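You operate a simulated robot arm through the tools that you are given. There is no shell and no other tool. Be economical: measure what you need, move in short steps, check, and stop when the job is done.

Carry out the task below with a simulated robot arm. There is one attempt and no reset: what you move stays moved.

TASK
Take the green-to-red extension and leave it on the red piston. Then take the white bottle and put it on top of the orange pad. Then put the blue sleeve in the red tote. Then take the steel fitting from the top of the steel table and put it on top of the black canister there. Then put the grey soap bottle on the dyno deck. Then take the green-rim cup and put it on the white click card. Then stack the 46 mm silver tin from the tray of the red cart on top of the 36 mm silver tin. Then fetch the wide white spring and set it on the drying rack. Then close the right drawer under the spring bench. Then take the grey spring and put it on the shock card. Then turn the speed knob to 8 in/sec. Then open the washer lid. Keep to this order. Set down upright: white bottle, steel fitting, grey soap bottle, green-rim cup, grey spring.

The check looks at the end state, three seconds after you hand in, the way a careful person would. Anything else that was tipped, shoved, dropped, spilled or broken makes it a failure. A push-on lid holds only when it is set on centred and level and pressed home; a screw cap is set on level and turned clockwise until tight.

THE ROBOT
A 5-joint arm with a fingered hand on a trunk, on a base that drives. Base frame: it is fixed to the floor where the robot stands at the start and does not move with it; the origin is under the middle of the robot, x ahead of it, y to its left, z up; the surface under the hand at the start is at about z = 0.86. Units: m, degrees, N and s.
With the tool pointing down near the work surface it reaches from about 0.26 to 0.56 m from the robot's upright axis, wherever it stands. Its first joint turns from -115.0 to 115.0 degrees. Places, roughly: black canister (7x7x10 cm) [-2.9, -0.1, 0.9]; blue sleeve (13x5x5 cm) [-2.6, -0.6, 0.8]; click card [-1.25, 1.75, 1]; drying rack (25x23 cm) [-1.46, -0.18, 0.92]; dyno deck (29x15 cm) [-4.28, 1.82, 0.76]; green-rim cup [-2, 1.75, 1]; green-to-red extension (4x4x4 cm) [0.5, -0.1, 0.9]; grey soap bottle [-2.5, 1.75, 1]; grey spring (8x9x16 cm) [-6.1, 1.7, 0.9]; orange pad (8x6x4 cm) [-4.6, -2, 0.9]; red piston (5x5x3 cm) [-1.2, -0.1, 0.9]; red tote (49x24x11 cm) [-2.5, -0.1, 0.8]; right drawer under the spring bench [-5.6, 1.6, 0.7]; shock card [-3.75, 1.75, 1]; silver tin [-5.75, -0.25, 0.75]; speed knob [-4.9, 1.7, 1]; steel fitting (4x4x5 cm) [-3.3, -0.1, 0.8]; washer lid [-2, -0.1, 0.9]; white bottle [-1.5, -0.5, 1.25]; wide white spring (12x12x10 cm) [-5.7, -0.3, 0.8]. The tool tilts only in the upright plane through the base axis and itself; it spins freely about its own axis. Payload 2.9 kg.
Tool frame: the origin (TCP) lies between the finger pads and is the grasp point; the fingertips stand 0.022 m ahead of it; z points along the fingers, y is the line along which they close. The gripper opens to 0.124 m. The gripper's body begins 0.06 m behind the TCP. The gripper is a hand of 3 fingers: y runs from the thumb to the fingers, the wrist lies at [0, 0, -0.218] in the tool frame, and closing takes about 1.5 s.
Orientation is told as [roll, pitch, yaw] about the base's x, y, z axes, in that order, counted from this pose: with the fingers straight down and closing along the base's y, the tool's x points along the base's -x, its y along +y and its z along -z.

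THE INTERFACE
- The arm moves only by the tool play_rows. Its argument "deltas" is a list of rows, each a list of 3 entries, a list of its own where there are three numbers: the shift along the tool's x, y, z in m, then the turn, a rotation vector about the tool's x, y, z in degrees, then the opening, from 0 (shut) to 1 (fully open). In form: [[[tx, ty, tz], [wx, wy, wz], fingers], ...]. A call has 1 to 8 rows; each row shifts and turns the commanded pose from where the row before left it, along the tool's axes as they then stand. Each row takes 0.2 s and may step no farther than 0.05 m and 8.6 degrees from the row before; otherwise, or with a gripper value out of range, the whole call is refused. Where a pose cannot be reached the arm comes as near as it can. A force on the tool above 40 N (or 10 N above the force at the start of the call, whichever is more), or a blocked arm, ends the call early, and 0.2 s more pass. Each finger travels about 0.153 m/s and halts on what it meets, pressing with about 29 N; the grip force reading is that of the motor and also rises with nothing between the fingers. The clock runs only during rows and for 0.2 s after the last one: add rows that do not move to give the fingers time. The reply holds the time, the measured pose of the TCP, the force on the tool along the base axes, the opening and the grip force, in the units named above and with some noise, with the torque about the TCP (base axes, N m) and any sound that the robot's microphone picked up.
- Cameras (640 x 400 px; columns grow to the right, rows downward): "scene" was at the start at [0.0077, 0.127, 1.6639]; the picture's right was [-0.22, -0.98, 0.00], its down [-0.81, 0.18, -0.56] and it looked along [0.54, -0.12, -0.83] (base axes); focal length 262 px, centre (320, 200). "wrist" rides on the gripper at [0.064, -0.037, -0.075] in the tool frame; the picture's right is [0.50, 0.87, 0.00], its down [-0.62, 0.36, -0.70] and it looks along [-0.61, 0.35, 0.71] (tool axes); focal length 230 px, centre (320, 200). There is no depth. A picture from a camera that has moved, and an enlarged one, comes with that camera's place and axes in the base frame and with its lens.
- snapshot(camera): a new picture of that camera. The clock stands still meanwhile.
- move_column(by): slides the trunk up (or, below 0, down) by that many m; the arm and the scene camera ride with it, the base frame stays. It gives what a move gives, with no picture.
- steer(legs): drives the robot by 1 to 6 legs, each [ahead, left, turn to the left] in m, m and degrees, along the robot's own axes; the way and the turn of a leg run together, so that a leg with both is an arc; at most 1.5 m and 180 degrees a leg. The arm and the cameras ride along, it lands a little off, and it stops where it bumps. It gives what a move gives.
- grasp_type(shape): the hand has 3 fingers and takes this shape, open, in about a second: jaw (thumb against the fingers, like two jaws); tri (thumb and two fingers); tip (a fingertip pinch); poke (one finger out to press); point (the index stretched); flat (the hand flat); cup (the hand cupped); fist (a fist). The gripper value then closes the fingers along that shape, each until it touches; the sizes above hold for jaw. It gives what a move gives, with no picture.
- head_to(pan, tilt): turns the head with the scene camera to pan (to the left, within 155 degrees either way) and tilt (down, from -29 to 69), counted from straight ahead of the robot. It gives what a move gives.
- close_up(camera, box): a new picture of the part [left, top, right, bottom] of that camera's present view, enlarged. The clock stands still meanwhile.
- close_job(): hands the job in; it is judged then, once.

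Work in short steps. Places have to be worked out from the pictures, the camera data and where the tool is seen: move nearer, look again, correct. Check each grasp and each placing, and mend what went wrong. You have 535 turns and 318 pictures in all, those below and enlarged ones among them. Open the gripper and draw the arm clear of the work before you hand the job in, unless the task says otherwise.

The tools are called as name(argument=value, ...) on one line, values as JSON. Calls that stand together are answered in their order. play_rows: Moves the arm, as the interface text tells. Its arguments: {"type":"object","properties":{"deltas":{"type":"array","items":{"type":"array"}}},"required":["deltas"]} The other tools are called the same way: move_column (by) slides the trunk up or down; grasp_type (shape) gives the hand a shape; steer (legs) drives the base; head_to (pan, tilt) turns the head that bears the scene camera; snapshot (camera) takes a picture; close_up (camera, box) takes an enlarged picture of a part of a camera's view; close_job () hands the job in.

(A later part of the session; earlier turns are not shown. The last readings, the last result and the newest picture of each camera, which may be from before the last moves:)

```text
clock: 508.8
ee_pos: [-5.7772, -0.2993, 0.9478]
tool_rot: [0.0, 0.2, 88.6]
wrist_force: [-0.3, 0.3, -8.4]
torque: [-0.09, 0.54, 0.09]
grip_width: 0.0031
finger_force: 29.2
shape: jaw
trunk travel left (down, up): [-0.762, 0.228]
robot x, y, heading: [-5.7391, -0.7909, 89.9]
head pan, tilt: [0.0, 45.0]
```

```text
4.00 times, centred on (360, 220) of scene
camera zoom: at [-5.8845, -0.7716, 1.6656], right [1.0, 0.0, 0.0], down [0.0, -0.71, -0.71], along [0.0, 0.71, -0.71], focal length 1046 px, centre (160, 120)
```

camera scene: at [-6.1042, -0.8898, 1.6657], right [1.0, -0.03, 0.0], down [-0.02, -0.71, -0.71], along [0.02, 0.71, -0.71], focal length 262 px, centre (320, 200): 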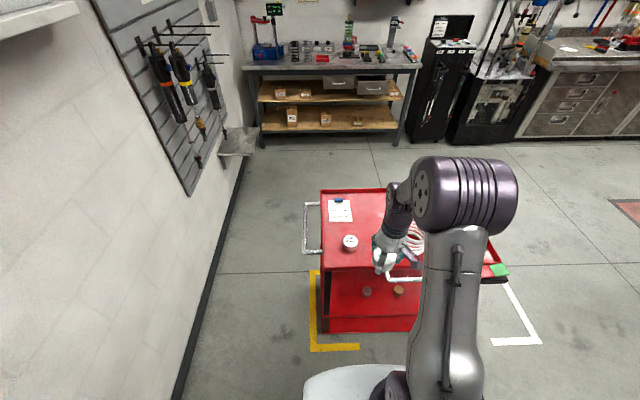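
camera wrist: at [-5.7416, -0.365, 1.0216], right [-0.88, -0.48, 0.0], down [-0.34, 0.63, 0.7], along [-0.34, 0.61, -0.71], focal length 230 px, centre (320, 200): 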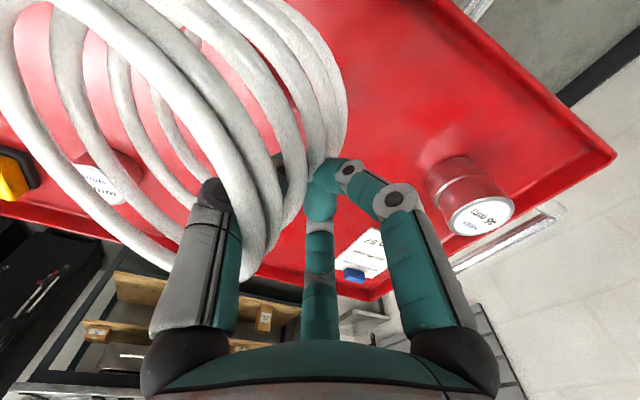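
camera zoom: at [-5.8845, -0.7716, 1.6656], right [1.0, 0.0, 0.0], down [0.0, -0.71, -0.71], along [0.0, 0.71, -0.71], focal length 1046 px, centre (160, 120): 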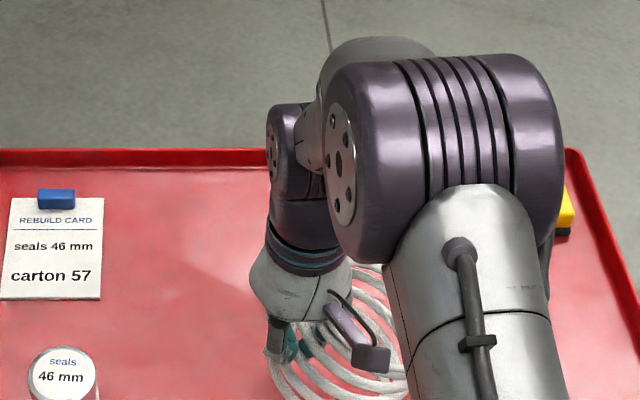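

Spring is lifted (≈0.85 kg·g), drooping some. Raise further, retract a little, and check that it stays.

play_rows(deltas=[[[0, 0, -0.04], [0, 0, 0], 0], [[0, 0, -0.04], [0, 0, 0], 0], [[0.02, 0, -0.04], [0, 0, 0], 0], [[0.03, 0, -0.03], [0, 0, 0], 0], [[0.04, 0, -0.02], [0, 0, 0], 0], [[0, 0, 0], [0, 0, 0], 0]])

snapshot(camera="wrist")

snapshot(camera="scene")

```text
clock: 510.2
ee_pos: [-5.7779, -0.3886, 1.1181]
tool_rot: [0.0, 0.2, 88.7]
wrist_force: [-0.3, 0.1, -10.0]
torque: [-0.07, 0.56, 0.05]
grip_width: 0.0033
finger_force: 29.2
shape: jaw
trunk travel left (down, up): [-0.762, 0.228]
robot x, y, heading: [-5.7352, -0.7952, 90.1]
head pan, tilt: [0.0, 45.0]
```

```text
88 pictures are left
camera wrist: at [-5.7433, -0.454, 1.1914], right [-0.88, -0.48, 0.0], down [-0.34, 0.63, 0.7], along [-0.34, 0.61, -0.71], focal length 230 px, centre (320, 200)
```

wrist: 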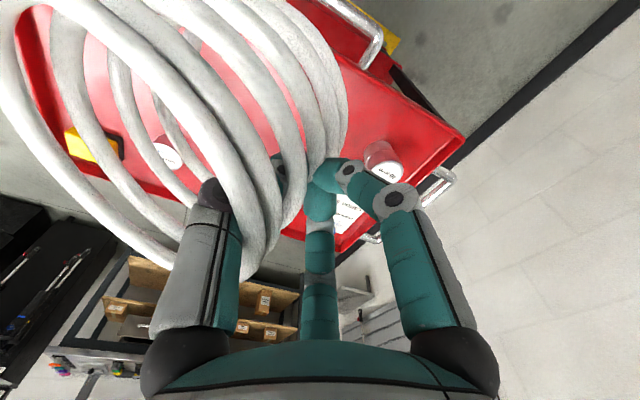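

```text
87 pictures are left
camera scene: at [-5.8845, -0.771, 1.6656], right [1.0, 0.0, 0.0], down [0.0, -0.71, -0.71], along [0.0, 0.71, -0.71], focal length 262 px, centre (320, 200)
```

scene: 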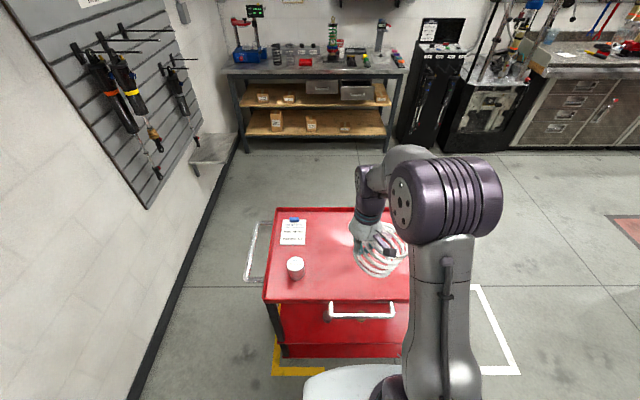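

Stable in the grip. Drive to the drying rack (aisle side of the piston table).

steer(legs=[[-0.1, 0, 0], [0, -1.1, 0], [1.5, 0, 0], [0, 0, 180], [0, 1.5, 0], [0, 1.5, 0]])

head_to(pan=0, tilt=45)

snapshot(camera="scene")

snapshot(camera="wrist")

```text
clock: 545.0
ee_pos: [-1.6106, 0.2408, 1.1186]
tool_rot: [0.0, 0.0, -90.5]
wrist_force: [0.4, -0.3, -8.8]
torque: [0.13, -0.52, 0.0]
grip_width: 0.0031
finger_force: 29.6
shape: jaw
trunk travel left (down, up): [-0.762, 0.228]
robot x, y, heading: [-1.6582, 0.6426, -89.3]
head pan, tilt: [0.0, 45.0]
```

```text
clock: 545.6
ee_pos: [-1.6103, 0.2401, 1.1176]
tool_rot: [0.1, 0.0, -90.5]
wrist_force: [-0.5, 0.0, -10.2]
torque: [0.13, -0.58, 0.01]
grip_width: 0.0034
finger_force: 29.1
shape: jaw
trunk travel left (down, up): [-0.762, 0.228]
robot x, y, heading: [-1.6556, 0.6447, -89.0]
head pan, tilt: [0.0, 45.0]
```

```text
86 pictures are left
camera scene: at [-1.5134, 0.6207, 1.6656], right [-1.0, -0.01, 0.0], down [-0.01, 0.71, -0.71], along [0.01, -0.71, -0.71], focal length 262 px, centre (320, 200)
```

scene: 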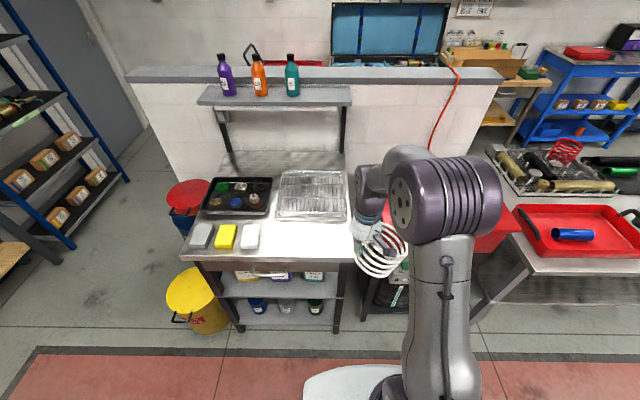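

```text
85 pictures are left
camera wrist: at [-1.6474, 0.3034, 1.1915], right [0.87, 0.49, 0.0], down [0.35, -0.62, 0.7], along [0.35, -0.61, -0.71], focal length 230 px, centre (320, 200)
```

wrist: 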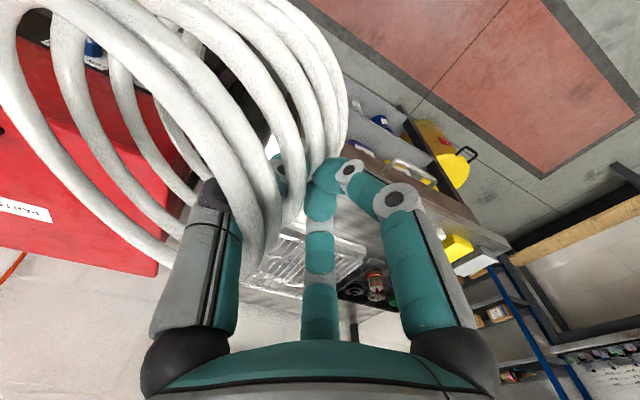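

close_up(camera="scene", box=[330, 190, 430, 290])

```text
4.00 times, centred on (380, 240) of scene
camera zoom: at [-1.5134, 0.6207, 1.6656], right [-1.0, -0.01, 0.0], down [-0.01, 0.71, -0.71], along [0.01, -0.71, -0.71], focal length 1046 px, centre (80, 40)
```

zoom: 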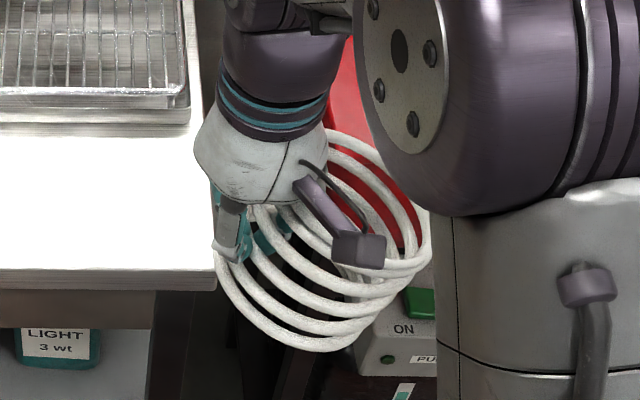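

Align with the rack: shift left 0.2 m and ahead 0.28 m.

steer(legs=[[0, 0.2, 0], [0.27, 0, 0]])

play_rows(deltas=[[[-0.04, 0, 0], [0, 0, 0], 0], [[-0.04, 0, 0], [0, 0, 0], 0], [[-0.04, 0, 0], [0, 0, 0], 0], [[0, 0, 0], [0, 0, 0], 0]])

snapshot(camera="scene")

close_up(camera="scene", box=[280, 170, 440, 270])

```text
clock: 548.7
ee_pos: [-1.4066, -0.0259, 1.118]
tool_rot: [0.0, 0.0, -90.5]
wrist_force: [0.2, -0.1, -9.3]
torque: [0.11, -0.57, -0.01]
grip_width: 0.0032
finger_force: 28.9
shape: jaw
trunk travel left (down, up): [-0.762, 0.228]
robot x, y, heading: [-1.4519, 0.3784, -89.1]
head pan, tilt: [0.0, 45.0]
```

```text
clock: 549.7
ee_pos: [-1.4064, -0.1458, 1.1181]
tool_rot: [-0.1, 0.1, -90.4]
wrist_force: [0.1, -0.3, -9.7]
torque: [0.11, -0.52, 0.03]
grip_width: 0.0035
finger_force: 29.2
shape: jaw
trunk travel left (down, up): [-0.762, 0.228]
robot x, y, heading: [-1.4489, 0.3762, -89.3]
head pan, tilt: [0.0, 45.0]
```

```text
83 pictures are left
camera scene: at [-1.3083, 0.3549, 1.6657], right [-1.0, -0.01, 0.0], down [-0.01, 0.71, -0.71], along [0.01, -0.71, -0.71], focal length 262 px, centre (320, 200)
```

scene: 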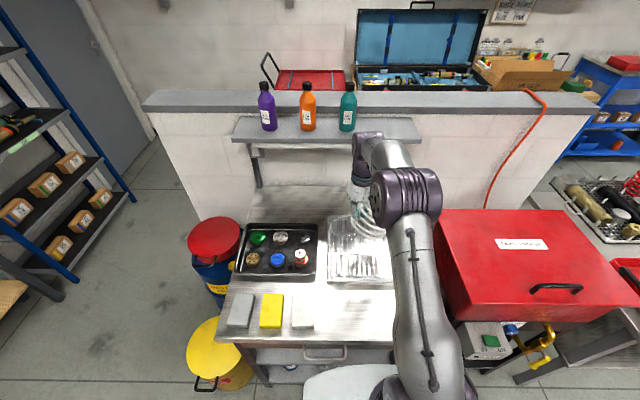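

```text
4.00 times, centred on (360, 220) of scene
camera zoom: at [-1.3083, 0.3549, 1.6657], right [-1.0, -0.01, 0.0], down [-0.01, 0.71, -0.71], along [0.01, -0.71, -0.71], focal length 1046 px, centre (160, 120)
```

zoom: 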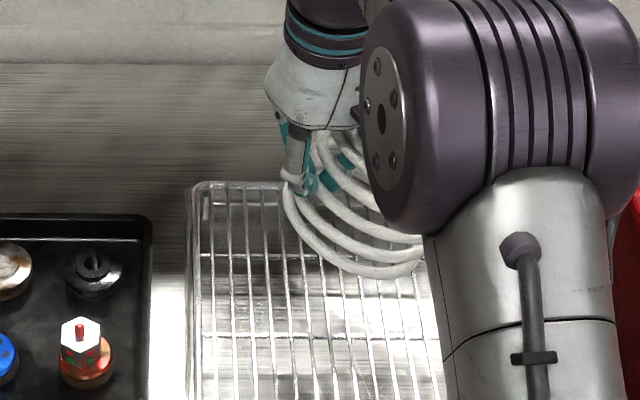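

play_rows(deltas=[[[-0.033, 0, 0.02], [0, 0, 0], 0], [[0, 0, 0.03], [0, 0, 0], 0], [[0, 0, 0.02], [0, 0, 0], 0], [[0, 0, 0], [0, 0, 0], 0]])

snapshot(camera="wrist")

close_up(camera="scene", box=[280, 170, 440, 270])

```text
clock: 550.7
ee_pos: [-1.4067, -0.1803, 1.0472]
tool_rot: [0.0, 0.1, -90.5]
wrist_force: [-0.2, -1.1, -10.1]
torque: [0.1, -0.49, -0.03]
grip_width: 0.0034
finger_force: 28.9
shape: jaw
trunk travel left (down, up): [-0.762, 0.228]
robot x, y, heading: [-1.4536, 0.3759, -89.3]
head pan, tilt: [0.0, 45.0]
```

```text
81 pictures are left
camera wrist: at [-1.444, -0.117, 1.1204], right [0.87, 0.49, 0.0], down [0.35, -0.62, 0.7], along [0.35, -0.61, -0.71], focal length 230 px, centre (320, 200)
```

wrist: 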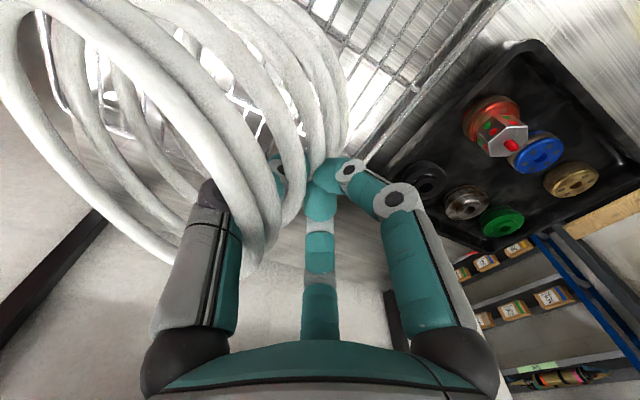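

```text
4.00 times, centred on (360, 220) of scene
camera zoom: at [-1.3082, 0.3531, 1.6656], right [-1.0, -0.01, 0.0], down [-0.01, 0.71, -0.71], along [0.01, -0.71, -0.71], focal length 1046 px, centre (160, 120)
```

zoom: 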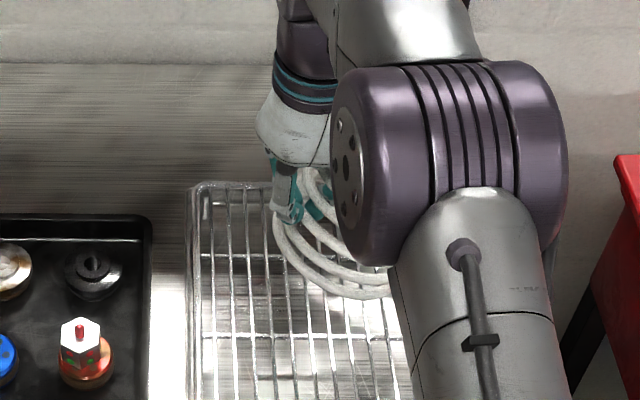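

play_rows(deltas=[[[0, 0, 0.01], [0, 0, 0], 0], [[0, 0, 0.01], [0, 0, 0], 0], [[0, 0, 0.008], [0, 0, 0], 0], [[0, 0, 0], [0, 0, 0], 0]])

play_rows(deltas=[[[0, 0, 0.006], [0, 0, 0], 0], [[0, 0, 0.006], [0, 0, 0], 0], [[0, 0, 0.005], [0, 0, 0], 0], [[0, 0, 0], [0, 0, 0], 0]])

```text
clock: 551.7
ee_pos: [-1.4067, -0.1805, 1.0202]
tool_rot: [0.1, -0.1, -90.5]
wrist_force: [1.1, 1.4, -6.3]
torque: [0.06, -0.38, 0.0]
grip_width: 0.0032
finger_force: 29.1
shape: jaw
trunk travel left (down, up): [-0.762, 0.228]
robot x, y, heading: [-1.4529, 0.3773, -89.0]
head pan, tilt: [0.0, 45.0]
```

```text
clock: 552.7
ee_pos: [-1.4074, -0.1797, 1.0036]
tool_rot: [0.0, 0.1, -90.5]
wrist_force: [1.9, 0.2, -4.1]
torque: [-0.02, -0.18, 0.07]
grip_width: 0.0028
finger_force: 29.0
shape: jaw
trunk travel left (down, up): [-0.762, 0.228]
robot x, y, heading: [-1.4538, 0.3747, -89.3]
head pan, tilt: [0.0, 45.0]
```

The drooping side has touched and is levelling. Continue to z≈0.98.

play_rows(deltas=[[[0, 0, 0.006], [0, 0, 0], 0], [[0, 0, 0.006], [0, 0, 0], 0], [[0, 0, 0.005], [0, 0, 0], 0], [[0, 0, 0.004], [0, 0, 0], 0], [[0, 0, 0], [0, 0, 0], 0]])

snapshot(camera="wrist")

close_up(camera="scene", box=[300, 190, 420, 270])

```text
clock: 553.9
ee_pos: [-1.4064, -0.1783, 0.9824]
tool_rot: [0.0, 0.1, -90.4]
wrist_force: [1.6, -0.1, -4.0]
torque: [0.0, -0.03, 0.06]
grip_width: 0.0034
finger_force: 29.1
shape: jaw
trunk travel left (down, up): [-0.762, 0.228]
robot x, y, heading: [-1.453, 0.3768, -89.0]
head pan, tilt: [0.0, 45.0]
```

```text
79 pictures are left
camera wrist: at [-1.4434, -0.1159, 1.0555], right [0.87, 0.49, 0.0], down [0.35, -0.62, 0.7], along [0.34, -0.61, -0.71], focal length 230 px, centre (320, 200)
```

wrist: 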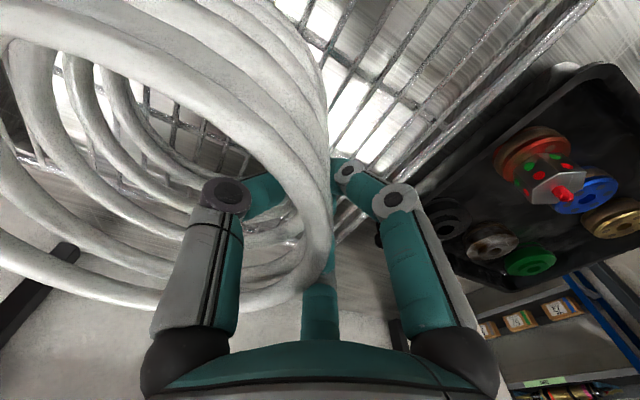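

```text
5.00 times, centred on (360, 230) of scene
camera zoom: at [-1.3076, 0.3542, 1.6656], right [-1.0, -0.01, 0.0], down [-0.01, 0.71, -0.71], along [0.01, -0.71, -0.71], focal length 1308 px, centre (120, 50)
```

zoom: 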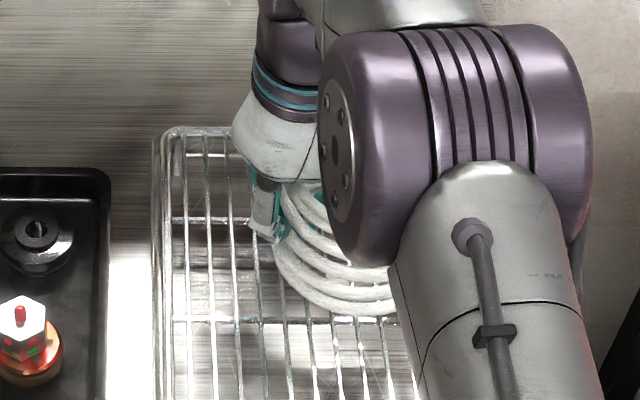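

Level now. Lower a few mm more until it bears, then open.

play_rows(deltas=[[[0, 0, 0.003], [0, 0, 0], 0], [[0, 0, 0.003], [0, 0, 0], 0], [[0, 0, 0], [0, 0, 0], 0]])

play_rows(deltas=[[[0, 0, 0.001], [0, 0, 0], 0.1], [[0, 0, 0], [0, 0, 0], 0.25], [[0, 0, 0], [0, 0, 0], 0.4], [[0, 0, 0], [0, 0, 0], 0.55], [[0, 0, 0], [0, 0, 0], 0.7], [[0, 0, 0], [0, 0, 0], 0.7]])

snapshot(camera="wrist")

```text
clock: 554.7
ee_pos: [-1.4071, -0.1794, 0.9787]
tool_rot: [0.0, -0.4, -90.5]
wrist_force: [1.4, -7.8, 27.9]
torque: [-0.08, 0.08, 0.04]
grip_width: 0.0043
finger_force: 29.0
shape: jaw
trunk travel left (down, up): [-0.762, 0.228]
robot x, y, heading: [-1.452, 0.3758, -89.0]
head pan, tilt: [0.0, 45.0]
```

```text
clock: 556.1
ee_pos: [-1.406, -0.1787, 0.9765]
tool_rot: [-0.1, 0.0, -90.5]
wrist_force: [0.6, -0.1, 1.0]
torque: [0.03, 0.0, -0.02]
grip_width: 0.0862
finger_force: 0.1
shape: jaw
trunk travel left (down, up): [-0.762, 0.228]
robot x, y, heading: [-1.4502, 0.3798, -89.2]
head pan, tilt: [0.0, 45.0]
```

```text
77 pictures are left
camera wrist: at [-1.4438, -0.1156, 1.049], right [0.87, 0.49, 0.0], down [0.35, -0.62, 0.7], along [0.35, -0.61, -0.71], focal length 230 px, centre (320, 200)
```

wrist: 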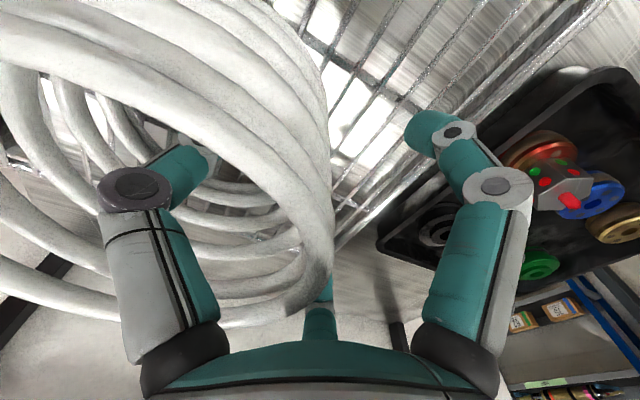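

Released; rise straight up slowly and check.

play_rows(deltas=[[[0, 0, -0.03], [0, 0, 0], 0.7], [[0, 0, -0.04], [0, 0, 0], 0.7], [[0, 0, -0.04], [0, 0, 0], 0.7], [[0, 0, -0.04], [0, 0, 0], 0.7], [[0.04, 0, 0], [0, 0, 0], 0.7], [[0.04, 0, 0], [0, 0, 0], 0.7], [[0.04, 0, 0], [0, 0, 0], 0.7]])

close_up(camera="scene", box=[280, 180, 440, 280])

snapshot(camera="wrist")

```text
clock: 557.7
ee_pos: [-1.4065, -0.0583, 1.1281]
tool_rot: [0.0, -0.1, -90.5]
wrist_force: [0.7, 0.2, -0.6]
torque: [-0.01, 0.01, -0.02]
grip_width: 0.0863
finger_force: 0.0
shape: jaw
trunk travel left (down, up): [-0.762, 0.228]
robot x, y, heading: [-1.4523, 0.3809, -89.2]
head pan, tilt: [0.0, 45.0]
```

```text
4.00 times, centred on (360, 230) of scene
camera zoom: at [-1.3082, 0.3573, 1.6657], right [-1.0, -0.01, 0.0], down [-0.01, 0.71, -0.71], along [0.01, -0.71, -0.71], focal length 1046 px, centre (160, 80)
```

zoom: 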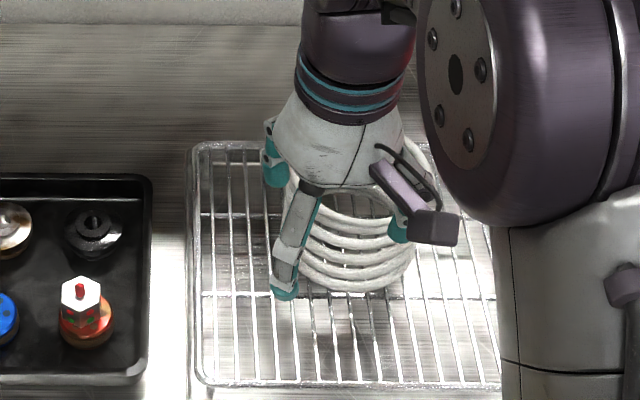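

```text
75 pictures are left
camera wrist: at [-1.4433, 0.006, 1.201], right [0.87, 0.49, 0.0], down [0.35, -0.62, 0.7], along [0.35, -0.61, -0.71], focal length 230 px, centre (320, 200)
```

wrist: 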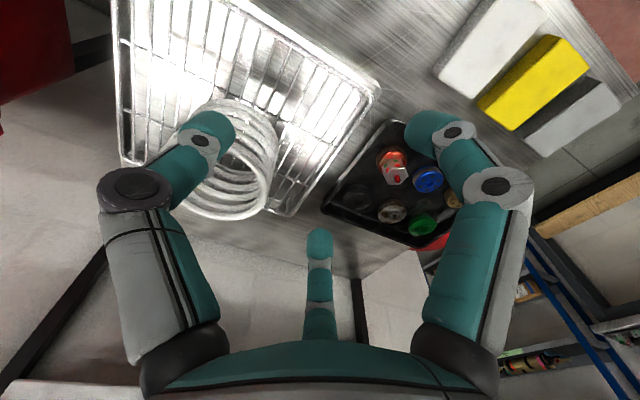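

Spring stands on the rack. Next close the right drawer under the spring bench; drive there.

steer(legs=[[-0.3, 0, 0], [0, -1.5, 0], [0, -1.5, 0], [0, -1.2, 0], [0, 0, 180]])

head_to(pan=0, tilt=40)

snapshot(camera="scene")

```text
clock: 586.8
ee_pos: [-5.6891, 1.0835, 1.128]
tool_rot: [0.0, 0.0, 90.8]
wrist_force: [0.9, 0.1, -0.9]
torque: [-0.01, -0.01, -0.01]
grip_width: 0.0866
finger_force: 0.0
shape: jaw
trunk travel left (down, up): [-0.762, 0.228]
robot x, y, heading: [-5.6376, 0.6473, 92.1]
head pan, tilt: [0.0, 45.0]
```

```text
clock: 587.5
ee_pos: [-5.6893, 1.0823, 1.1273]
tool_rot: [0.0, 0.0, 90.8]
wrist_force: [-0.1, -0.1, -0.1]
torque: [0.01, 0.01, -0.03]
grip_width: 0.0866
finger_force: 0.0
shape: jaw
trunk travel left (down, up): [-0.762, 0.228]
robot x, y, heading: [-5.6323, 0.6464, 92.1]
head pan, tilt: [0.0, 40.0]
```

```text
74 pictures are left
camera scene: at [-5.7814, 0.6643, 1.6729], right [1.0, 0.04, 0.0], down [0.02, -0.64, -0.77], along [-0.03, 0.77, -0.64], focal length 262 px, centre (320, 200)
```

scene: 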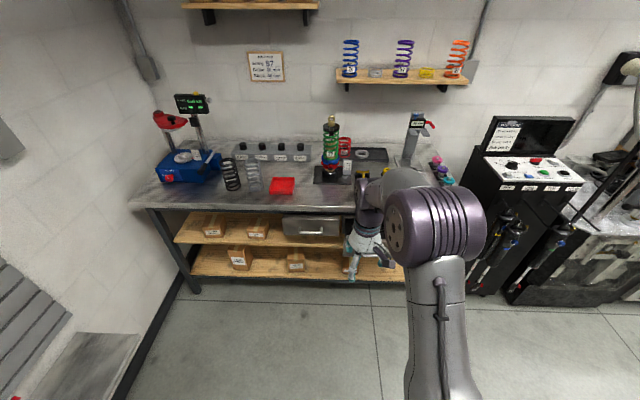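

steer(legs=[[0.2, 0.35, -2]])

head_to(pan=-20, tilt=45)

snapshot(camera="scene")

```text
clock: 590.0
ee_pos: [-6.0263, 1.2756, 1.1265]
tool_rot: [0.0, 0.0, 88.5]
wrist_force: [-1.1, 0.2, 0.6]
torque: [0.01, -0.01, 0.01]
grip_width: 0.0865
finger_force: 0.1
shape: jaw
trunk travel left (down, up): [-0.762, 0.228]
robot x, y, heading: [-5.9856, 0.8383, 89.7]
head pan, tilt: [0.0, 40.0]
```

```text
clock: 590.8
ee_pos: [-6.0265, 1.2762, 1.1281]
tool_rot: [-0.1, 0.0, 88.5]
wrist_force: [-0.8, 0.5, 0.3]
torque: [0.0, -0.03, -0.03]
grip_width: 0.0866
finger_force: 0.0
shape: jaw
trunk travel left (down, up): [-0.762, 0.228]
robot x, y, heading: [-5.989, 0.8356, 89.6]
head pan, tilt: [-20.0, 45.0]
```

```text
73 pictures are left
camera scene: at [-6.1059, 0.854, 1.6657], right [0.94, -0.34, 0.0], down [-0.24, -0.66, -0.71], along [0.24, 0.66, -0.71], focal length 262 px, centre (320, 200)
```

scene: 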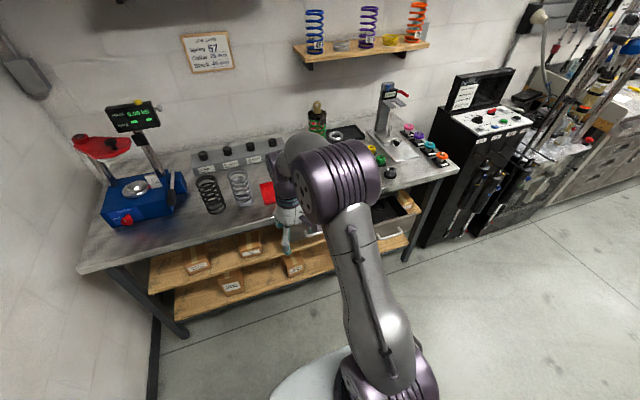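

close_up(camera="scene", box=[350, 170, 446, 250])

```text
5.00 times, centred on (398, 210) of scene
camera zoom: at [-6.1059, 0.854, 1.6657], right [0.94, -0.34, 0.0], down [-0.24, -0.66, -0.71], along [0.24, 0.66, -0.71], focal length 1308 px, centre (-70, 150)
```

zoom: 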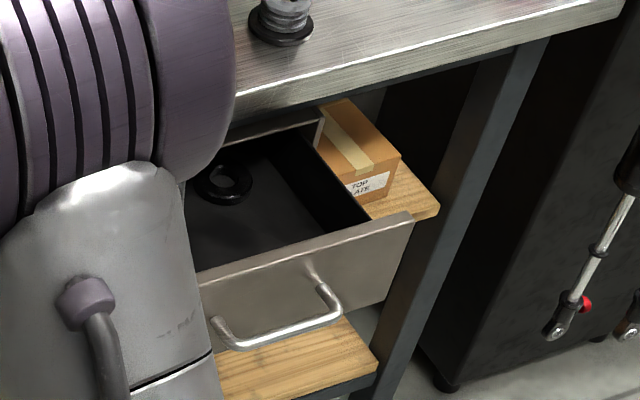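

Drawer panel ≈ y 1.47, handle ≈(-5.56,1.43,0.70). Set up: base at x≈-5.56, column low, tool horizontal with closed fingers to push the handle.

steer(legs=[[0, -0.43, 0]])

play_rows(deltas=[[[0, -0.04, 0], [0, -8.5, 0], 0.3], [[0, 0, 0], [0, -8.5, 0], 0], [[0, 0, 0], [0, -8.5, 0], 0], [[0, 0, 0], [0, -8.5, 0], 0], [[0, 0, 0], [0, -8.5, 0], 0], [[0, 0, 0], [0, -8.5, 0], 0], [[0, 0, 0], [0, -8.5, 0], 0], [[0, 0, 0], [0, -8.5, 0], 0]])

play_rows(deltas=[[[0, 0, 0], [0, -8.5, 0], 0], [[0, 0, 0], [0, -8.5, 0], 0], [[0, 0, 0], [0, -4, 0], 0], [[0, 0, 0], [0, 0, 0], 0]])

move_column(by=-0.4)

```text
clock: 593.4
ee_pos: [-5.5977, 1.2746, 1.1275]
tool_rot: [0.0, 0.0, 88.4]
wrist_force: [0.1, -0.2, -0.9]
torque: [-0.02, 0.0, 0.03]
grip_width: 0.0865
finger_force: 0.1
shape: jaw
trunk travel left (down, up): [-0.762, 0.228]
robot x, y, heading: [-5.5611, 0.8342, 89.9]
head pan, tilt: [-20.0, 45.0]
```

```text
clock: 595.2
ee_pos: [-5.5491, 1.3214, 1.13]
tool_rot: [0.1, -67.8, 88.4]
wrist_force: [-0.5, 0.2, 0.6]
torque: [-0.02, 0.01, 0.01]
grip_width: 0.0001
finger_force: 28.8
shape: jaw
out of reach, approached as far as the arm can: row 5, 6, 7, 8
trunk travel left (down, up): [-0.762, 0.228]
robot x, y, heading: [-5.563, 0.8353, 89.5]
head pan, tilt: [-20.0, 45.0]
```

```text
clock: 596.2
ee_pos: [-5.5467, 1.3281, 1.13]
tool_rot: [-0.2, -89.0, 88.7]
wrist_force: [-0.9, 0.4, 0.1]
torque: [0.04, -0.02, -0.03]
grip_width: 0.0
finger_force: 29.3
shape: jaw
out of reach, approached as far as the arm can: row 1
trunk travel left (down, up): [-0.762, 0.228]
robot x, y, heading: [-5.5568, 0.8388, 89.8]
head pan, tilt: [-20.0, 45.0]
```

```text
clock: 600.0
ee_pos: [-5.5476, 1.3287, 0.7313]
tool_rot: [-0.2, -89.0, 88.6]
wrist_force: [0.6, -0.2, 0.0]
torque: [-0.02, 0.02, 0.03]
grip_width: 0.0003
finger_force: 29.5
shape: jaw
trunk travel left (down, up): [-0.362, 0.628]
robot x, y, heading: [-5.558, 0.8399, 89.7]
head pan, tilt: [-20.0, 45.0]
```

head_to(pan=0, tilt=35)

close_up(camera="scene", box=[240, 120, 480, 300])

snapshot(camera="wrist")

```text
clock: 600.9
ee_pos: [-5.5492, 1.3278, 0.7308]
tool_rot: [-0.2, -89.1, 88.8]
wrist_force: [0.0, -0.5, -0.1]
torque: [0.02, -0.02, 0.01]
grip_width: 0.0001
finger_force: 29.2
shape: jaw
trunk travel left (down, up): [-0.362, 0.628]
robot x, y, heading: [-5.5599, 0.8403, 89.7]
head pan, tilt: [0.0, 35.0]
```

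```text
2.22 times, centred on (360, 210) of scene
camera zoom: at [-5.7061, 0.8645, 1.2805], right [1.0, -0.01, 0.0], down [0.0, -0.57, -0.82], along [0.0, 0.82, -0.57], focal length 581 px, centre (231, 178)
```

zoom: 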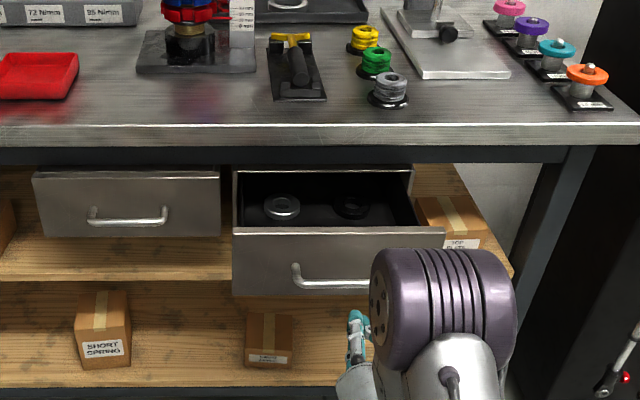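

```text
70 pictures are left
camera wrist: at [-5.5137, 1.25, 0.6659], right [-0.87, 0.01, -0.5], down [-0.38, -0.68, 0.63], along [-0.33, 0.73, 0.59], focal length 230 px, centre (320, 200)
```

wrist: 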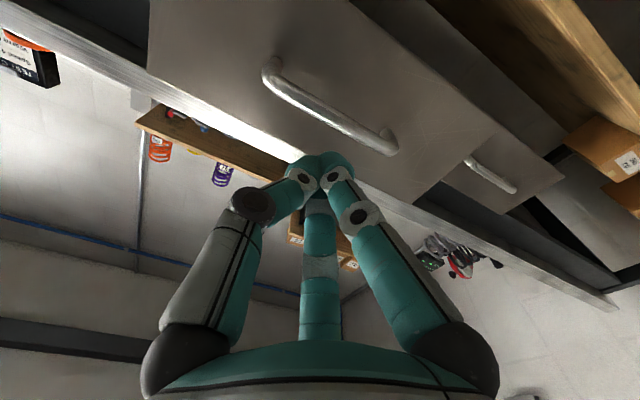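

The tool line meets the handle bar dead-on. Push forward to close; travel ≈0.14 m.

play_rows(deltas=[[[0, 0, 0.04], [0, 0, 0], 0], [[0, 0, 0.04], [0, 0, 0], 0], [[0, 0, 0.03], [0, 0, 0], 0], [[0, 0, 0.03], [0, 0, 0], 0], [[0, 0, 0.03], [0, 0, 0], 0], [[0, 0, 0], [0, 0, 0], 0]])

```text
clock: 602.3
ee_pos: [-5.5424, 1.4995, 0.7281]
tool_rot: [-0.4, -89.0, 88.7]
wrist_force: [0.8, 0.2, 0.4]
torque: [0.0, 0.01, -0.03]
grip_width: 0.0
finger_force: 28.4
shape: jaw
trunk travel left (down, up): [-0.362, 0.628]
robot x, y, heading: [-5.5605, 0.8382, 89.8]
head pan, tilt: [0.0, 35.0]
```

close_up(camera="scene", box=[240, 120, 480, 300])

```text
2.22 times, centred on (360, 210) of scene
camera zoom: at [-5.7062, 0.8646, 1.2805], right [1.0, 0.0, 0.0], down [0.0, -0.57, -0.82], along [0.0, 0.82, -0.57], focal length 581 px, centre (231, 178)
```

zoom: 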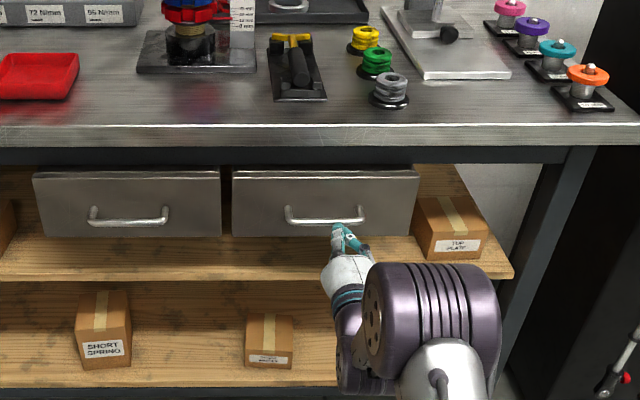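

Drawer looks closed, flush with the left one. Nudge forward gently to be sure it is home.

play_rows(deltas=[[[0, 0, 0.012], [0, 0, 0], 0], [[0, 0, 0.012], [0, 0, 0], 0], [[0, 0, 0.01], [0, 0, 0], 0], [[0, 0, 0.008], [0, 0, 0], 0], [[0, 0, 0], [0, 0, 0], 0]])

```text
clock: 602.9
ee_pos: [-5.5416, 1.5128, 0.7257]
tool_rot: [0.1, -88.4, 88.3]
wrist_force: [0.3, -32.7, 5.9]
torque: [0.18, 0.06, 0.21]
grip_width: 0.0
finger_force: 29.0
shape: jaw
trunk travel left (down, up): [-0.362, 0.628]
robot x, y, heading: [-5.5585, 0.8367, 89.4]
head pan, tilt: [0.0, 35.0]
stopped in row 3: the force on the tool passed its limit at 59 N (the readings are from after the stop); the commanded pose is now the measured one
```

Closed firmly. Withdraw, fold the arm, raise the column, and go to the grey spring.

steer(legs=[[-0.25, 0, 0], [0, 0.5, 0]])

move_column(by=0.4)

play_rows(deltas=[[[0, 0, -0.03], [0, 8.5, 0], 0.5], [[0, 0, -0.03], [0, 8.5, 0], 0.5], [[0, 0, -0.03], [0, 8.5, 0], 0.5], [[0, 0, -0.02], [0, 8.5, 0], 0.5], [[0, 0, -0.02], [0, 8.5, 0], 0.5], [[0.02, 0, 0], [0, 8.5, 0], 0.5], [[0.03, 0, 0], [0, 8.5, 0], 0.5], [[0.03, 0, 0], [0, 8.5, 0], 0.5]])

play_rows(deltas=[[[0.03, 0, -0.02], [0, 8.5, 0], 0.85], [[0.02, 0, -0.03], [0, 8.5, 0], 0.85], [[0, 0, -0.03], [0, 3.5, 0], 0.85], [[0, 0, 0], [0, 0, 0], 0.85]])

snapshot(camera="scene")

```text
clock: 607.3
ee_pos: [-6.0418, 1.2698, 0.7211]
tool_rot: [-0.7, -88.1, 88.9]
wrist_force: [-0.5, -0.2, -0.2]
torque: [0.01, -0.02, 0.0]
grip_width: 0.0001
finger_force: 29.1
shape: jaw
trunk travel left (down, up): [-0.362, 0.628]
robot x, y, heading: [-6.0624, 0.5937, 89.5]
head pan, tilt: [0.0, 35.0]
```

```text
clock: 611.1
ee_pos: [-6.042, 1.2703, 1.1222]
tool_rot: [-0.6, -88.1, 88.6]
wrist_force: [-0.2, 0.4, 0.8]
torque: [0.03, 0.01, -0.01]
grip_width: 0.0
finger_force: 29.5
shape: jaw
trunk travel left (down, up): [-0.762, 0.228]
robot x, y, heading: [-6.064, 0.5927, 89.7]
head pan, tilt: [0.0, 35.0]
```

```text
clock: 612.9
ee_pos: [-6.047, 1.0833, 1.1118]
tool_rot: [0.1, -20.0, 88.1]
wrist_force: [0.6, 0.1, -0.3]
torque: [0.0, 0.02, -0.02]
grip_width: 0.0618
finger_force: 0.1
shape: jaw
trunk travel left (down, up): [-0.762, 0.228]
robot x, y, heading: [-6.0635, 0.5882, 89.6]
head pan, tilt: [0.0, 35.0]
```

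```text
clock: 613.9
ee_pos: [-6.0497, 1.0219, 1.1774]
tool_rot: [0.1, 0.4, 88.1]
wrist_force: [-0.8, 0.3, -0.1]
torque: [-0.01, 0.02, -0.01]
grip_width: 0.1051
finger_force: 0.1
shape: jaw
trunk travel left (down, up): [-0.762, 0.228]
robot x, y, heading: [-6.063, 0.5875, 89.4]
head pan, tilt: [0.0, 35.0]
```

```text
68 pictures are left
camera scene: at [-6.2093, 0.6166, 1.6805], right [1.0, -0.01, 0.0], down [-0.01, -0.57, -0.82], along [0.01, 0.82, -0.57], focal length 262 px, centre (320, 200)
```

scene: 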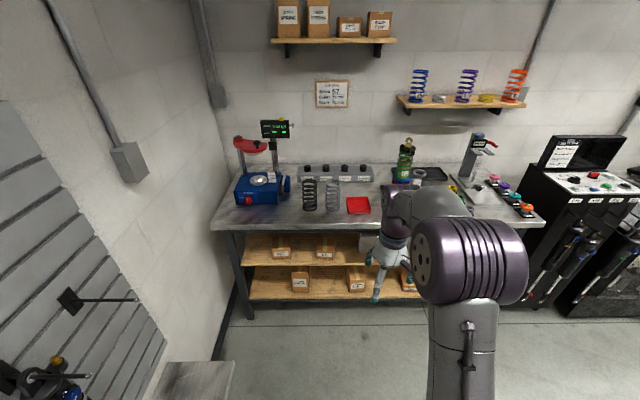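

Grey spring ≈(-6.134,1.696). Approach.

steer(legs=[[0.61, 0.07, 0]])

head_to(pan=0, tilt=45)

close_up(camera="scene", box=[260, 180, 420, 280])

snapshot(camera="wrist")

```text
clock: 617.4
ee_pos: [-6.113, 1.636, 1.1761]
tool_rot: [0.0, 0.4, 88.0]
wrist_force: [0.1, -0.3, 0.4]
torque: [0.05, 0.0, -0.01]
grip_width: 0.1051
finger_force: 0.0
shape: jaw
trunk travel left (down, up): [-0.762, 0.228]
robot x, y, heading: [-6.128, 1.2037, 89.2]
head pan, tilt: [0.0, 35.0]
```

```text
clock: 618.1
ee_pos: [-6.1131, 1.6355, 1.1768]
tool_rot: [0.0, 0.5, 88.1]
wrist_force: [0.3, 0.0, 0.4]
torque: [-0.02, -0.01, -0.03]
grip_width: 0.1053
finger_force: 0.0
shape: jaw
trunk travel left (down, up): [-0.762, 0.228]
robot x, y, heading: [-6.1271, 1.2025, 89.4]
head pan, tilt: [0.0, 45.0]
```

```text
4.00 times, centred on (340, 230) of scene
camera zoom: at [-6.273, 1.2246, 1.6657], right [1.0, -0.01, 0.0], down [-0.01, -0.71, -0.71], along [0.01, 0.71, -0.71], focal length 1046 px, centre (240, 80)
```

zoom: 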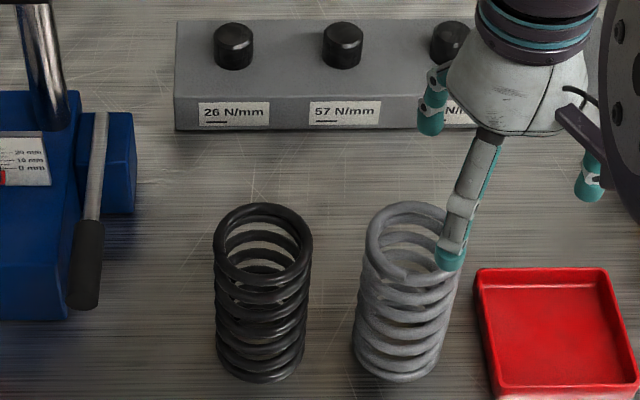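

```text
66 pictures are left
camera wrist: at [-6.0786, 1.5703, 1.2501], right [-0.88, -0.47, 0.0], down [-0.33, 0.63, 0.7], along [-0.33, 0.61, -0.72], focal length 230 px, centre (320, 200)
```

wrist: 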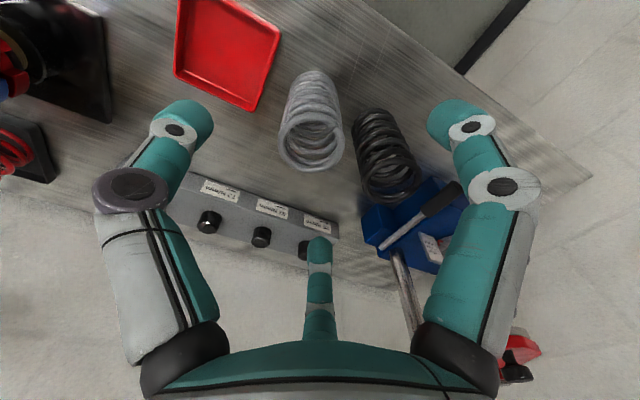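

Spring centre (-6.134,1.688), top ≈1.026. Move over and descend.

play_rows(deltas=[[[-0.026, 0.012, 0], [0, -0.4, 0], 0.85], [[-0.026, 0.011, 0.02], [0, 0, 0], 0.85], [[0, 0, 0.04], [0, 0, 0], 0.85], [[0, 0, 0.04], [0, 0, 0], 0.85], [[0, 0, 0], [0, 0, 0], 0.85]])

snapshot(camera="wrist")

```text
clock: 619.3
ee_pos: [-6.1335, 1.6877, 1.0767]
tool_rot: [0.0, 0.0, 88.0]
wrist_force: [1.3, -0.5, -0.8]
torque: [0.0, 0.0, 0.0]
grip_width: 0.1051
finger_force: 0.0
shape: jaw
trunk travel left (down, up): [-0.762, 0.228]
robot x, y, heading: [-6.1264, 1.2041, 89.2]
head pan, tilt: [0.0, 45.0]
```

```text
65 pictures are left
camera wrist: at [-6.1003, 1.6222, 1.149], right [-0.88, -0.47, 0.0], down [-0.33, 0.63, 0.7], along [-0.33, 0.62, -0.71], focal length 230 px, centre (320, 200)
```

wrist: 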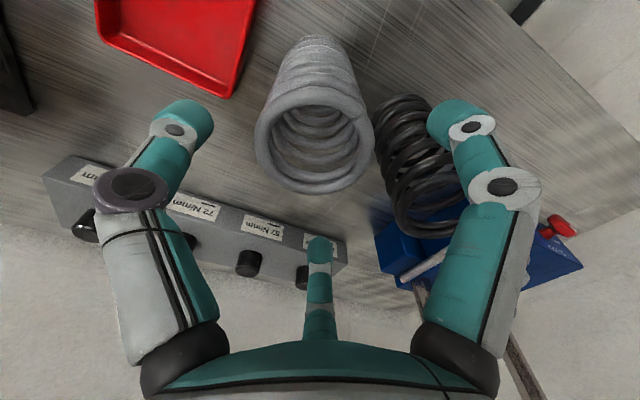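

play_rows(deltas=[[[-0.001, 0, 0.03], [0, 0, 0], 0.78], [[0, 0, 0.03], [0, 0, 0], 0.78], [[0, 0, 0.025], [0, 0, 0], 0.78], [[0, 0, 0.012], [0, 0, 0], 0.78], [[0, 0, 0], [0, 0, 0], 0.78]])

play_rows(deltas=[[[0, 0, 0], [0, 0, 0], 0.65], [[0, 0, 0], [0, 0, 0], 0.55], [[0, 0, 0], [0, 0, 0], 0.45], [[0, 0, 0], [0, 0, 0], 0.35], [[0, 0, 0], [0, 0, 0], 0.35], [[0, 0, 0], [0, 0, 0], 0.35]])

snapshot(camera="wrist")

```text
clock: 620.5
ee_pos: [-6.1346, 1.6917, 0.9805]
tool_rot: [0.1, -0.2, 88.0]
wrist_force: [-1.5, 5.3, 17.4]
torque: [0.17, 0.04, 0.05]
grip_width: 0.0972
finger_force: 0.0
shape: jaw
trunk travel left (down, up): [-0.762, 0.228]
robot x, y, heading: [-6.1295, 1.2074, 89.5]
head pan, tilt: [0.0, 45.0]
```

```text
clock: 621.9
ee_pos: [-6.1352, 1.6901, 0.9813]
tool_rot: [-0.1, -0.2, 88.0]
wrist_force: [-1.5, 13.6, 35.6]
torque: [0.0, 0.37, -0.09]
grip_width: 0.0666
finger_force: 29.2
shape: jaw
trunk travel left (down, up): [-0.762, 0.228]
robot x, y, heading: [-6.127, 1.2067, 89.4]
head pan, tilt: [0.0, 45.0]
```

```text
64 pictures are left
camera wrist: at [-6.1005, 1.6234, 1.0534], right [-0.88, -0.47, 0.0], down [-0.33, 0.63, 0.7], along [-0.33, 0.62, -0.71], focal length 230 px, centre (320, 200)
```

wrist: 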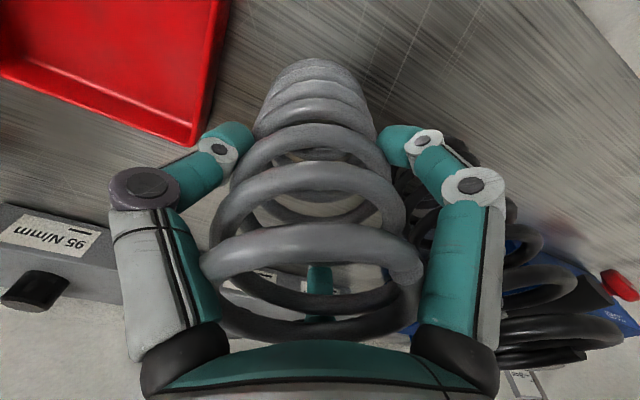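

Gripped. Lift slowly and check both springs.

play_rows(deltas=[[[0, 0, -0.01], [0, 0, 0], 0.3], [[0, 0, -0.02], [0, 0, 0], 0.3], [[0, 0, -0.03], [0, 0, 0], 0.3], [[0, 0, -0.04], [0, 0, 0], 0.3], [[0, 0, -0.04], [0, 0, 0], 0.3], [[0, 0, -0.04], [0, 0, 0], 0.3], [[0, 0, 0], [0, 0, 0], 0.3]])

snapshot(camera="scene")

snapshot(camera="wrist")

```text
clock: 623.5
ee_pos: [-6.1351, 1.6914, 1.157]
tool_rot: [0.0, 0.1, 88.0]
wrist_force: [-0.9, -0.4, -7.6]
torque: [-0.05, 0.02, 0.0]
grip_width: 0.0667
finger_force: 28.8
shape: jaw
trunk travel left (down, up): [-0.762, 0.228]
robot x, y, heading: [-6.1265, 1.2034, 89.3]
head pan, tilt: [0.0, 45.0]
```

```text
63 pictures are left
camera scene: at [-6.273, 1.2264, 1.6656], right [1.0, -0.01, 0.0], down [-0.01, -0.71, -0.71], along [0.01, 0.71, -0.71], focal length 262 px, centre (320, 200)
```

scene: 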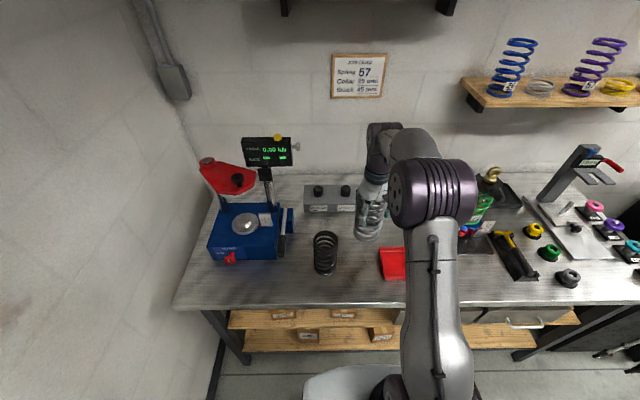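

```text
62 pictures are left
camera wrist: at [-6.1008, 1.6254, 1.2325], right [-0.88, -0.47, 0.0], down [-0.33, 0.63, 0.7], along [-0.33, 0.62, -0.71], focal length 230 px, centre (320, 200)
```

wrist: 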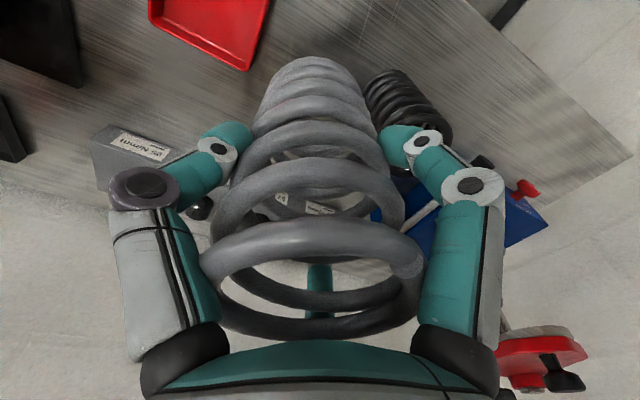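

Held well; black spring untouched. Retract and drive to the shock card at x≈-3.75.

play_rows(deltas=[[[0.03, 0, -0.02], [0, 0, 0], 0.3], [[0.045, 0, 0], [0, 0, 0], 0.3], [[0.045, 0, 0], [0, 0, 0], 0.3]])

steer(legs=[[-0.5, 0, 0], [0, -1.5, 0], [0, -0.87, 0]])

snapshot(camera="scene")

```text
clock: 624.3
ee_pos: [-6.139, 1.5681, 1.1795]
tool_rot: [-0.1, 0.0, 88.0]
wrist_force: [0.2, 0.2, -7.0]
torque: [-0.03, 0.03, 0.07]
grip_width: 0.0666
finger_force: 28.9
shape: jaw
trunk travel left (down, up): [-0.762, 0.228]
robot x, y, heading: [-6.1271, 1.2043, 89.5]
head pan, tilt: [0.0, 45.0]
```

```text
clock: 638.5
ee_pos: [-3.7557, 1.0257, 1.1793]
tool_rot: [0.0, 0.0, 87.5]
wrist_force: [-0.2, 0.3, -7.6]
torque: [-0.03, 0.04, 0.01]
grip_width: 0.0665
finger_force: 29.4
shape: jaw
trunk travel left (down, up): [-0.762, 0.228]
robot x, y, heading: [-3.7521, 0.6588, 89.0]
head pan, tilt: [0.0, 45.0]
```

```text
61 pictures are left
camera scene: at [-3.8935, 0.6816, 1.6657], right [1.0, -0.02, 0.0], down [-0.01, -0.71, -0.71], along [0.01, 0.71, -0.71], focal length 262 px, centre (320, 200)
```

scene: 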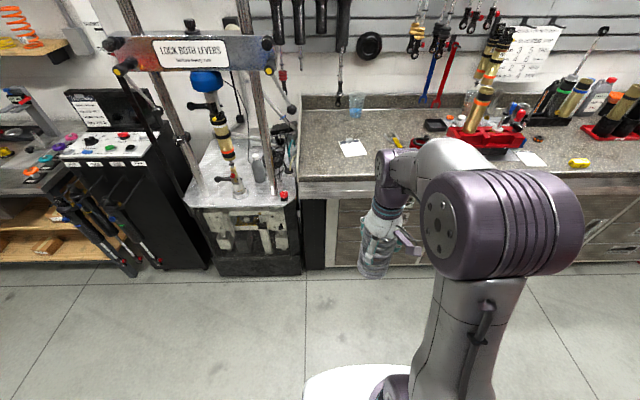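

steer(legs=[[0.6, -0.03, 0.5]])

close_up(camera="scene", box=[290, 170, 450, 270])

```text
clock: 641.9
ee_pos: [-3.7184, 1.6307, 1.1788]
tool_rot: [0.0, 0.0, 87.9]
wrist_force: [0.0, 0.3, -6.7]
torque: [-0.02, 0.02, -0.03]
grip_width: 0.0667
finger_force: 28.8
shape: jaw
trunk travel left (down, up): [-0.762, 0.228]
robot x, y, heading: [-3.7076, 1.2638, 89.0]
head pan, tilt: [0.0, 45.0]
```

```text
4.00 times, centred on (370, 220) of scene
camera zoom: at [-3.8535, 1.2855, 1.6656], right [1.0, -0.01, 0.0], down [-0.01, -0.71, -0.71], along [0.01, 0.71, -0.71], focal length 1046 px, centre (120, 120)
```

zoom: 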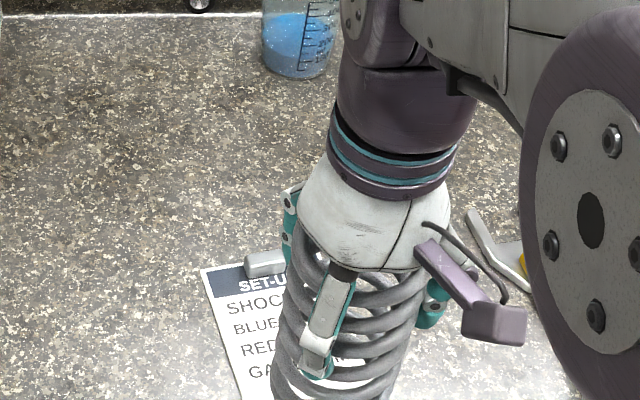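

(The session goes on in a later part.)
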